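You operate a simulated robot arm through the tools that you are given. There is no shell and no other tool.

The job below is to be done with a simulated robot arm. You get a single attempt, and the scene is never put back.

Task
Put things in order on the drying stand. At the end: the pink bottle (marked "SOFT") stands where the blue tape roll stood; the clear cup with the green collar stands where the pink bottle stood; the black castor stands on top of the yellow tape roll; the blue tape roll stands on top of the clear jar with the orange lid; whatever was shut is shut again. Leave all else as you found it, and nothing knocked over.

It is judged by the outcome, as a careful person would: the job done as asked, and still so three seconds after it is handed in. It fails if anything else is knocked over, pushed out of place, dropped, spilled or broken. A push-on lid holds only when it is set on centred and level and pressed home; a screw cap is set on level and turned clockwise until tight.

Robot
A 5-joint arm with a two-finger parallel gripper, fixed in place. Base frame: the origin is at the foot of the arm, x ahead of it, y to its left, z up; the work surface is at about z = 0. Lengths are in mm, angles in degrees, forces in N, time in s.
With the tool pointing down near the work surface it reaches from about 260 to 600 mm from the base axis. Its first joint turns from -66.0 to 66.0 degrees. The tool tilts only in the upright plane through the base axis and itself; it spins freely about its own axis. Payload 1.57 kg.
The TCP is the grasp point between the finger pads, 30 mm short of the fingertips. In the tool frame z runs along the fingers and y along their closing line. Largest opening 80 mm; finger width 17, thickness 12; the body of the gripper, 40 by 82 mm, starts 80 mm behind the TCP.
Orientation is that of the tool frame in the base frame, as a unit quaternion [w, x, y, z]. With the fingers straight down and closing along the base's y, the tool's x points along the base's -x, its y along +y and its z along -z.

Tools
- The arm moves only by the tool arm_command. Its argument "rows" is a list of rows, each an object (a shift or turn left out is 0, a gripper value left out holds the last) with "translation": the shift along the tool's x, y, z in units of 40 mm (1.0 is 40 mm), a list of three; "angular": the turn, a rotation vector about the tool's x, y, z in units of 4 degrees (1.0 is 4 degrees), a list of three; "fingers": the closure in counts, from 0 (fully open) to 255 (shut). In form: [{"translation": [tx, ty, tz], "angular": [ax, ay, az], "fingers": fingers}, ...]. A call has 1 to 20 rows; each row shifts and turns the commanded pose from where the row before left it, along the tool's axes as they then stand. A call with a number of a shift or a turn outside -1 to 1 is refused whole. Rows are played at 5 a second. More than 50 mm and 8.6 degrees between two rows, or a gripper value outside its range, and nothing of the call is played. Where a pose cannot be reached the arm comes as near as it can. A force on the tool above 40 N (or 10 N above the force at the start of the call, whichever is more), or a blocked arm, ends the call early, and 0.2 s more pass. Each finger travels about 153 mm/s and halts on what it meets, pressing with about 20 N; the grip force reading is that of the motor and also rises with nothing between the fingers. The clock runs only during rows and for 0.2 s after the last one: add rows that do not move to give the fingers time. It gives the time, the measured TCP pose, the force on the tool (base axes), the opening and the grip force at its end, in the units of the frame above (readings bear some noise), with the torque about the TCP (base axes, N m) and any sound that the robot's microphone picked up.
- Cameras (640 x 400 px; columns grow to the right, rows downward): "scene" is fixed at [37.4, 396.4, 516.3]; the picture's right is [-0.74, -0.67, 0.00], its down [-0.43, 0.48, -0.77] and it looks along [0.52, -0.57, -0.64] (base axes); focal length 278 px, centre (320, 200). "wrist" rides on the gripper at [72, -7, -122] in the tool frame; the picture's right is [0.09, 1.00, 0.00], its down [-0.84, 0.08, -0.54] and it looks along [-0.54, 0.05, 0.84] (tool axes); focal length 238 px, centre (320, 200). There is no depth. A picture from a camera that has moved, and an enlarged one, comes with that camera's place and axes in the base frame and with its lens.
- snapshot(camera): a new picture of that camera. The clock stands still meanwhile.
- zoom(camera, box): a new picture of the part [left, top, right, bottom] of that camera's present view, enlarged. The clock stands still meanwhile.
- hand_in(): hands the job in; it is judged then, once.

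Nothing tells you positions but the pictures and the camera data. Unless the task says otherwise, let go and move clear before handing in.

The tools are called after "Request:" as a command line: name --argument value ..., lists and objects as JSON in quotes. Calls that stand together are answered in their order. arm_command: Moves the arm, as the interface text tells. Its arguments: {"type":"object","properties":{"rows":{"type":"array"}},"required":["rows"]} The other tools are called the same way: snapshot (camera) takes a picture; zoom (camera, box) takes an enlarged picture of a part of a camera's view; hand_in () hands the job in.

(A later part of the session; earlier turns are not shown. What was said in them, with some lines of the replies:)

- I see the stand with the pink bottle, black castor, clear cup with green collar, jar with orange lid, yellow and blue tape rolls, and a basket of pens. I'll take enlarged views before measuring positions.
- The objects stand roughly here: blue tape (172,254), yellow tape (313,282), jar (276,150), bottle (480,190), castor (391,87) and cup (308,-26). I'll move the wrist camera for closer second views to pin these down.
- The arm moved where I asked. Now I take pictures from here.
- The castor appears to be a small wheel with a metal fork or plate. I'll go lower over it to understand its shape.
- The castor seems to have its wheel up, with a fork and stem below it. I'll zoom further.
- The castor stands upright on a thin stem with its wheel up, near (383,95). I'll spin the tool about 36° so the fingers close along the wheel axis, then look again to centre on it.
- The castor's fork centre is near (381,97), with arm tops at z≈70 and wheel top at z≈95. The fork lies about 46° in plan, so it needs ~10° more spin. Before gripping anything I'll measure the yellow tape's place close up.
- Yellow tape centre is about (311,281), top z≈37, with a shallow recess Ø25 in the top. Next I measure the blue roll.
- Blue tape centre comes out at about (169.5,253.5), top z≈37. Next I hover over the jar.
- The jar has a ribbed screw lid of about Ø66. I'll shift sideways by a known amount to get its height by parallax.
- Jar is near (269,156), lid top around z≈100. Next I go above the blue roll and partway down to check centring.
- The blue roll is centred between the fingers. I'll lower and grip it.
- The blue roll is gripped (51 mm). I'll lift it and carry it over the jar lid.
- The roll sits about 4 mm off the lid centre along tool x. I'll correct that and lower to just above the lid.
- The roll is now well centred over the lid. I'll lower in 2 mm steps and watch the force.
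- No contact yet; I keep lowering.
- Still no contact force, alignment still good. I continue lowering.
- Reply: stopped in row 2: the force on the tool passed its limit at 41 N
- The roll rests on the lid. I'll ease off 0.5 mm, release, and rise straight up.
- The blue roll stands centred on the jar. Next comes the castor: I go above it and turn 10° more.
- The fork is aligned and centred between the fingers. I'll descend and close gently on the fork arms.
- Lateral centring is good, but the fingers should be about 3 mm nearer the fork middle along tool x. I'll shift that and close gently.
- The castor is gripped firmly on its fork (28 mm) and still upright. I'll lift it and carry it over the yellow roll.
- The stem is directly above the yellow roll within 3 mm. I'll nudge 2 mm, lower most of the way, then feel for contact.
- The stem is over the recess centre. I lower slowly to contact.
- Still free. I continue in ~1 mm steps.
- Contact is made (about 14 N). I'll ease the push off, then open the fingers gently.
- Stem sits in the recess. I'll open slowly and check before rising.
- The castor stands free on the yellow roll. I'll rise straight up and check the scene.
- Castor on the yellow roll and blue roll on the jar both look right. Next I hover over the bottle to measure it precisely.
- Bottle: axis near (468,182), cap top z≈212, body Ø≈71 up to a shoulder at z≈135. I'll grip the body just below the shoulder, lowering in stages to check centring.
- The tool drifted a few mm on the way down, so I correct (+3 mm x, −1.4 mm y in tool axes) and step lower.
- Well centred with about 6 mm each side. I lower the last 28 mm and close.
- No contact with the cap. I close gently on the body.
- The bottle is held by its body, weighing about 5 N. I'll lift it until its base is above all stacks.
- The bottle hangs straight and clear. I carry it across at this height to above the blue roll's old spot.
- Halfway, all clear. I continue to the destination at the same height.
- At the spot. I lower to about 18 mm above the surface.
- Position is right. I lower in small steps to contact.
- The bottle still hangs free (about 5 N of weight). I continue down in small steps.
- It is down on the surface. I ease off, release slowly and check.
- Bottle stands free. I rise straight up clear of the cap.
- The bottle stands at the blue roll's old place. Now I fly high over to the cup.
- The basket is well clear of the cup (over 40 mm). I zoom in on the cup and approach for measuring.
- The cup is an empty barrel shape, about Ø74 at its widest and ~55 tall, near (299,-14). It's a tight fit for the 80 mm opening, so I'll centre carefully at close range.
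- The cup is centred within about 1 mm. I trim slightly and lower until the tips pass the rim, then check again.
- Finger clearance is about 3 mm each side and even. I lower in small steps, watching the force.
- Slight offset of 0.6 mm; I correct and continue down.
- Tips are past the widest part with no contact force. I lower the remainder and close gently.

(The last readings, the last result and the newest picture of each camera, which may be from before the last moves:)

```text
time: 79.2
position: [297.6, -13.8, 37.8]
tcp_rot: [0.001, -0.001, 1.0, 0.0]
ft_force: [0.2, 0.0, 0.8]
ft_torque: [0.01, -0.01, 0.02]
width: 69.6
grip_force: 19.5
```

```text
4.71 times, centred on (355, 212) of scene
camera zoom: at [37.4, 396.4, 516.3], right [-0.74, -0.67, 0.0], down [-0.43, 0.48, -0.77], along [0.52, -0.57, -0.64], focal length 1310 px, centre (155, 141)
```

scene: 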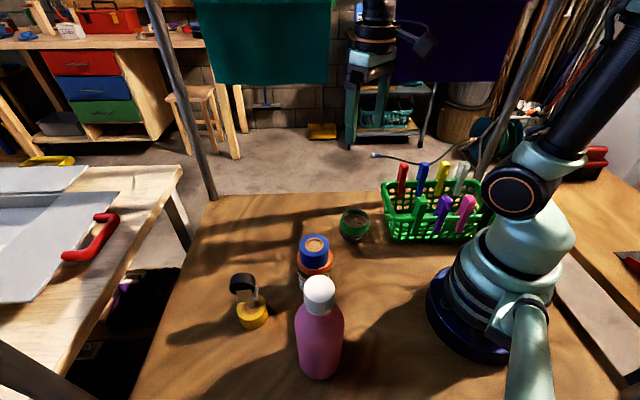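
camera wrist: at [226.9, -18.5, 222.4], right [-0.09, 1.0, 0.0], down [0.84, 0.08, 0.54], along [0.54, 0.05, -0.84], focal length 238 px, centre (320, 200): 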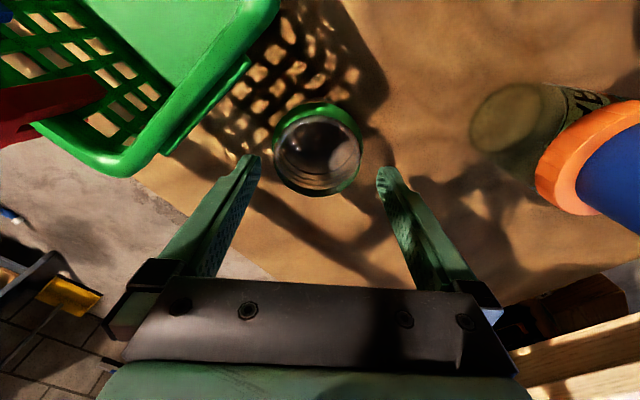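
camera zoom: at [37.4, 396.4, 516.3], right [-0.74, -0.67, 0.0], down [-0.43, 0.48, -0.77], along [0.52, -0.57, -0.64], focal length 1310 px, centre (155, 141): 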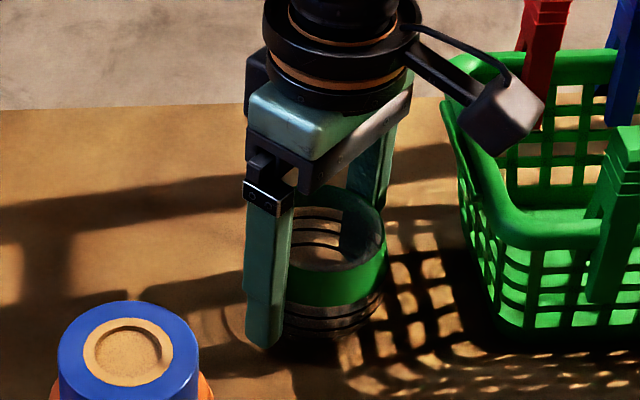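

The cup is gripped at 69.6 mm. I'll set full grip, lift a little and check it hangs level.

Request:
arm_command --rows '[{"fingers": 255}, {}, {"translation": [0, 0, -0.05]}, {"translation": [0, 0, -0.1]}, {"translation": [0, 0, -0.15]}, {}, {}]'

Request:
zoom --camera "scene" --box '[310, 170, 400, 255]'

Request:
zoom --camera "wrist" --box '[220, 120, 420, 245]'

```text
time: 80.8
position: [298.4, -12.2, 50.4]
tcp_rot: [0.001, 0.0, 1.0, 0.0]
ft_force: [0.4, -0.2, 0.2]
ft_torque: [0.01, 0.01, 0.0]
width: 69.7
grip_force: 19.8
```

```text
4.71 times, centred on (355, 212) of scene
camera zoom: at [37.4, 396.4, 516.3], right [-0.74, -0.67, 0.0], down [-0.43, 0.48, -0.77], along [0.52, -0.57, -0.64], focal length 1310 px, centre (155, 141)
```

zoom: 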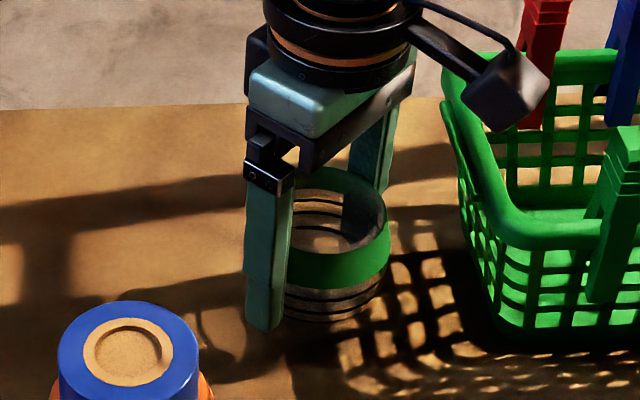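

```text
3.20 times, centred on (320, 182) of wrist
camera zoom: at [226.5, -19.8, 172.7], right [-0.09, 1.0, 0.0], down [0.84, 0.08, 0.54], along [0.54, 0.05, -0.84], focal length 763 px, centre (320, 256)
```

zoom: 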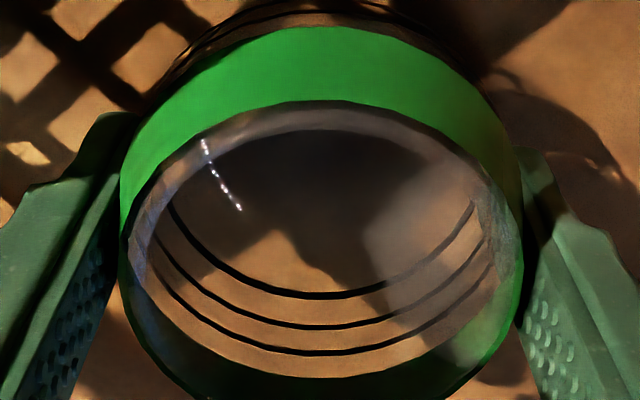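

The cup hangs level. I lift it higher and carry it to the bottle's old place.

Request:
arm_command --rows '[{"translation": [0, 0, -0.3]}, {"translation": [0, 0, -0.5]}, {"translation": [0, 0, -0.5]}, {"translation": [0, 0, -0.4]}, {"translation": [-0.25, 0.29, 0]}, {"translation": [-0.44, 0.511, 0]}, {"translation": [-0.44, 0.511, 0]}, {"translation": [-0.44, 0.511, 0]}, {"translation": [-0.44, 0.511, 0]}, {"translation": [-0.44, 0.511, 0]}, {"translation": [-0.44, 0.511, 0]}, {"translation": [-0.44, 0.511, 0]}, {"translation": [-0.44, 0.511, 0]}, {"translation": [-0.32, 0.37, 0]}, {"translation": [-0.12, 0.15, 0]}, {}, {}]'

Request:
snapshot --camera "scene"

Request:
snapshot --camera "wrist"

```text
time: 84.4
position: [465.8, 181.5, 118.0]
tcp_rot: [0.002, 0.0, 1.0, 0.001]
ft_force: [0.3, -0.5, 0.2]
ft_torque: [0.0, -0.02, -0.02]
width: 69.6
grip_force: 19.9
```

```text
taken
```

scene: 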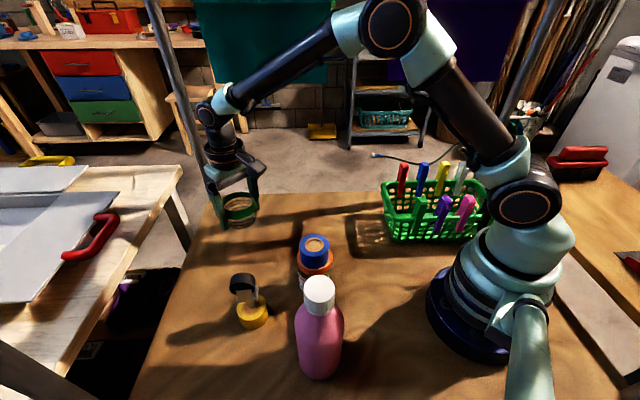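

```text
taken
camera wrist: at [393.9, 175.2, 240.6], right [-0.09, 1.0, 0.0], down [0.84, 0.08, 0.54], along [0.54, 0.05, -0.84], focal length 238 px, centre (320, 200)
```

wrist: 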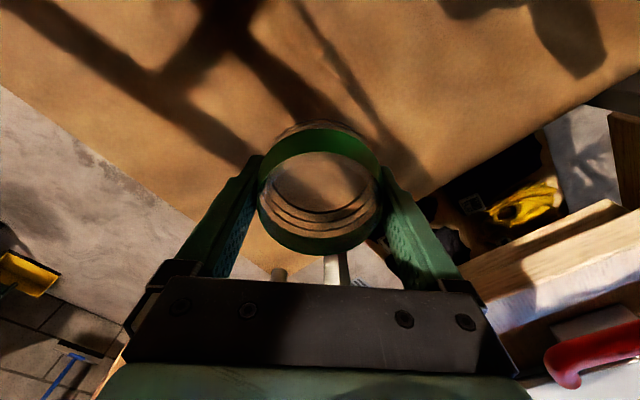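

Over the spot, level. I lower to a few mm above the surface.

Request:
arm_command --rows '[{"translation": [0, 0.02, 0.3]}, {"translation": [0, 0, 0.4]}, {"translation": [0, 0, 0.4]}, {"translation": [0, 0, 0.35]}, {"translation": [0, 0, 0.25]}, {}, {}]'

Request:
zoom --camera "scene" --box '[180, 150, 300, 270]'

```text
time: 86.0
position: [466.8, 181.2, 51.3]
tcp_rot: [0.002, 0.001, 1.0, 0.001]
ft_force: [-0.7, 0.0, -0.6]
ft_torque: [0.0, 0.0, 0.01]
width: 69.5
grip_force: 20.1
```

```text
3.33 times, centred on (240, 210) of scene
camera zoom: at [37.4, 396.4, 516.3], right [-0.74, -0.67, 0.0], down [-0.43, 0.48, -0.77], along [0.52, -0.57, -0.64], focal length 928 px, centre (587, 167)
```

zoom: 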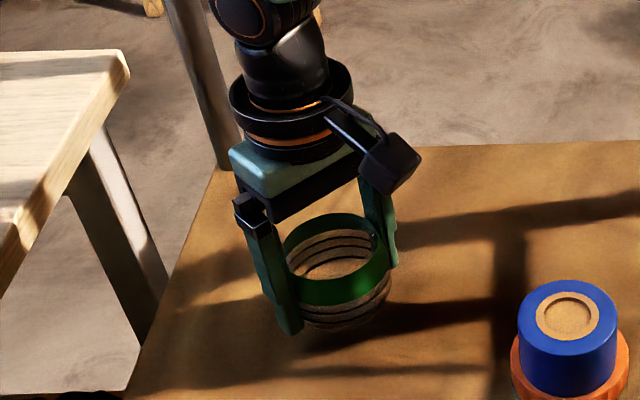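

Request:
arm_command --rows '[{"translation": [0, 0.03, 0.12]}, {"translation": [0, 0, 0.1]}, {}]'

Request:
arm_command --rows '[{"translation": [0, 0, 0.04]}, {}]'

Request:
arm_command --rows '[{"translation": [0, 0, 0.03]}, {}]'

Request:
arm_command --rows '[{"translation": [0, 0, 0.02]}, {}]'

```text
time: 86.8
position: [465.8, 183.7, 41.7]
tcp_rot: [0.002, 0.001, 1.0, 0.001]
ft_force: [-0.2, 0.6, -0.6]
ft_torque: [0.01, -0.02, 0.0]
width: 69.5
grip_force: 19.9
```

```text
time: 87.4
position: [466.2, 182.1, 39.6]
tcp_rot: [0.001, 0.0, 1.0, 0.001]
ft_force: [0.1, 0.0, -0.6]
ft_torque: [0.0, 0.03, 0.0]
width: 69.3
grip_force: 20.4
```

```text
time: 88.0
position: [466.5, 184.0, 38.6]
tcp_rot: [0.002, 0.0, 1.0, 0.0]
ft_force: [0.8, 0.2, -0.9]
ft_torque: [0.01, 0.0, 0.03]
width: 69.4
grip_force: 20.2
```

```text
time: 88.6
position: [465.5, 183.5, 38.1]
tcp_rot: [0.002, 0.0, 1.0, 0.001]
ft_force: [-0.4, -0.3, -0.3]
ft_torque: [-0.01, -0.01, 0.0]
width: 69.4
grip_force: 19.8
```

Nearly down, no contact yet. I go on in sub-millimetre steps.

Request:
arm_command --rows '[{"translation": [0, 0, 0.02]}, {}]'

Request:
arm_command --rows '[{"translation": [0, 0, 0.02]}, {}]'

Request:
arm_command --rows '[{"translation": [0, 0, 0.02]}, {}]'

```text
time: 89.2
position: [466.1, 185.0, 38.0]
tcp_rot: [0.002, -0.001, 1.0, 0.001]
ft_force: [0.1, -0.4, 0.5]
ft_torque: [-0.01, -0.02, 0.0]
width: 69.2
grip_force: 20.2
```

```text
time: 89.8
position: [466.3, 184.3, 37.0]
tcp_rot: [0.001, 0.0, 1.0, 0.001]
ft_force: [-1.5, -2.1, 8.7]
ft_torque: [-0.09, 0.09, -0.03]
width: 69.4
grip_force: 19.9
```

```text
time: 90.4
position: [467.3, 183.5, 37.2]
tcp_rot: [0.002, 0.0, 1.0, 0.001]
ft_force: [-3.4, -1.1, 14.7]
ft_torque: [0.01, 0.15, -0.02]
width: 69.6
grip_force: 20.0
```

Contact is made. I ease off and release slowly.

Request:
arm_command --rows '[{"translation": [0, 0, -0.03]}, {}, {"fingers": 30}, {"fingers": 24}, {"fingers": 15}, {"fingers": 6}, {"fingers": 0}, {}, {}]'

Request:
snapshot --camera "wrist"

Request:
zoom --camera "scene" --box '[180, 150, 300, 270]'

```text
time: 92.4
position: [466.6, 184.2, 38.7]
tcp_rot: [0.002, 0.0, 1.0, 0.001]
ft_force: [0.4, 1.2, 0.1]
ft_torque: [0.01, 0.01, 0.01]
width: 80.0
grip_force: 0.0
```

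```text
taken
camera wrist: at [394.7, 177.2, 159.3], right [-0.09, 1.0, 0.0], down [0.84, 0.08, 0.54], along [0.54, 0.05, -0.84], focal length 238 px, centre (320, 200)
```

wrist: 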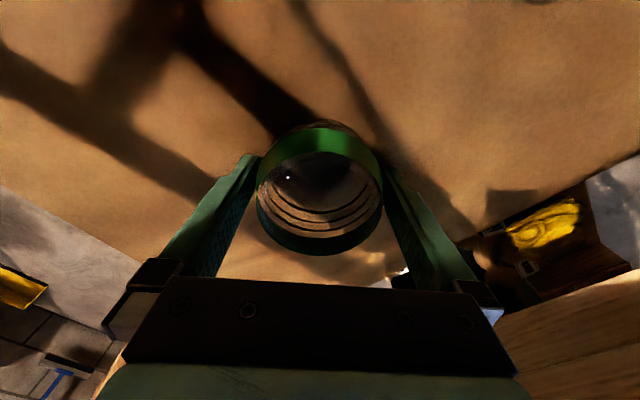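

```text
3.33 times, centred on (240, 210) of scene
camera zoom: at [37.4, 396.4, 516.3], right [-0.74, -0.67, 0.0], down [-0.43, 0.48, -0.77], along [0.52, -0.57, -0.64], focal length 928 px, centre (587, 167)
```

zoom: 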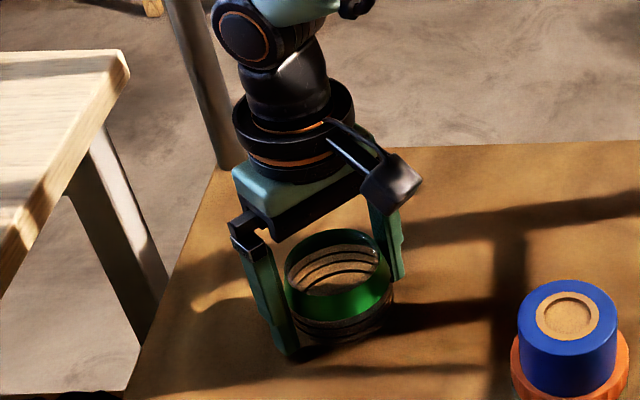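

The cup is free and centred. I rise slowly straight up, then take a final look.

Request:
arm_command --rows '[{"translation": [0, 0, -0.15]}, {"translation": [0, 0, -0.25]}, {"translation": [0, 0, -0.4]}, {"translation": [0, 0, -0.7]}, {"translation": [0, 0, -0.9]}, {"translation": [0, 0, -0.9]}, {"translation": [0, 0, -0.9]}, {"translation": [0, 0, -0.9]}, {}]'

Request:
snapshot --camera "scene"

Request:
zoom --camera "scene" --box '[180, 180, 380, 390]'

Request:
snapshot --camera "wrist"

```text
time: 94.4
position: [464.8, 182.4, 240.2]
tcp_rot: [0.002, 0.0, 1.0, 0.001]
ft_force: [-0.1, -0.4, 0.0]
ft_torque: [-0.03, -0.01, 0.01]
width: 79.9
grip_force: 0.1
```

```text
taken
```

scene: 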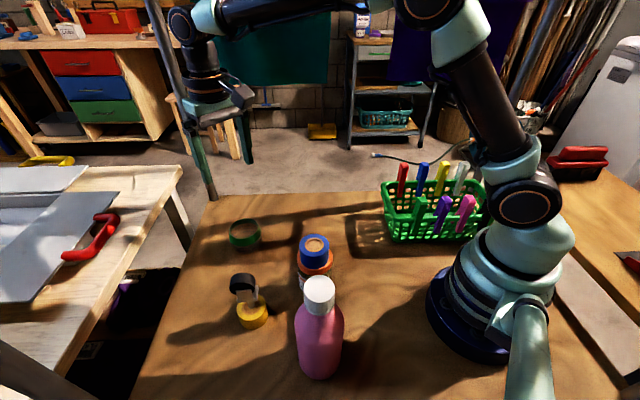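

```text
1.90 times, centred on (280, 285) of scene
camera zoom: at [37.4, 396.4, 516.3], right [-0.74, -0.67, 0.0], down [-0.43, 0.48, -0.77], along [0.52, -0.57, -0.64], focal length 530 px, centre (396, 38)
```

zoom: 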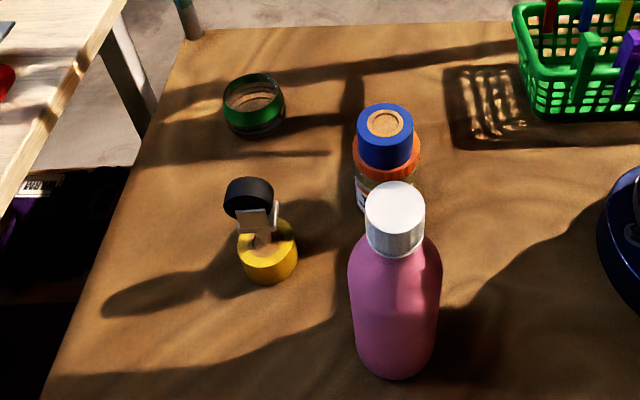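

```text
taken
camera wrist: at [393.7, 176.1, 363.5], right [-0.09, 1.0, 0.0], down [0.84, 0.08, 0.54], along [0.54, 0.05, -0.84], focal length 238 px, centre (320, 200)
```

wrist: 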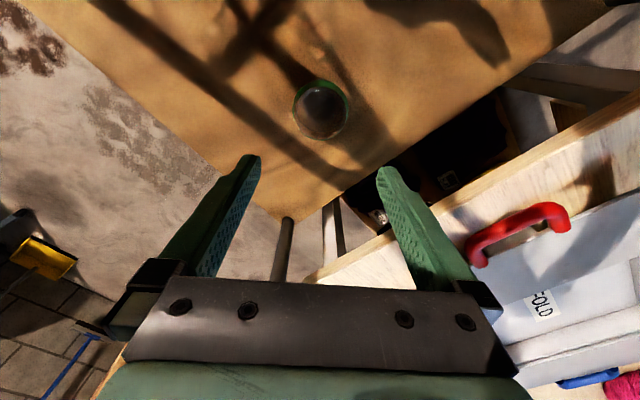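

Everything is in place. The bottle stands where the blue roll was, the cup where the bottle was, the castor on the yellow roll and the blue roll on the jar. All lids stayed shut, nothing else was disturbed, and the arm is clear, so I hand in.

Request:
hand_in

```text
The job is handed in.
```

I've handed in the job with every item placed as you asked. In the last pictures everything was standing upright and the arm was clear.

- **Pink bottle:** it stands where the blue tape roll stood. I gripped it by the body, so its cap was never touched.
- **Clear cup with the green collar:** it stands where the pink bottle stood.
- **Black castor:** it stands on the yellow tape roll, with its stem in the shallow recess on top. The stem is thin, so this is the least steady of the placements.
- **Blue tape roll:** it stands centred on the jar's orange lid.

I never opened the jar or the bottle, so both are still shut. The clothes-peg basket and everything else were left alone. My positions come from the camera views and grip readings, so the bottle and cup could be a few millimetres off the exact old spots.
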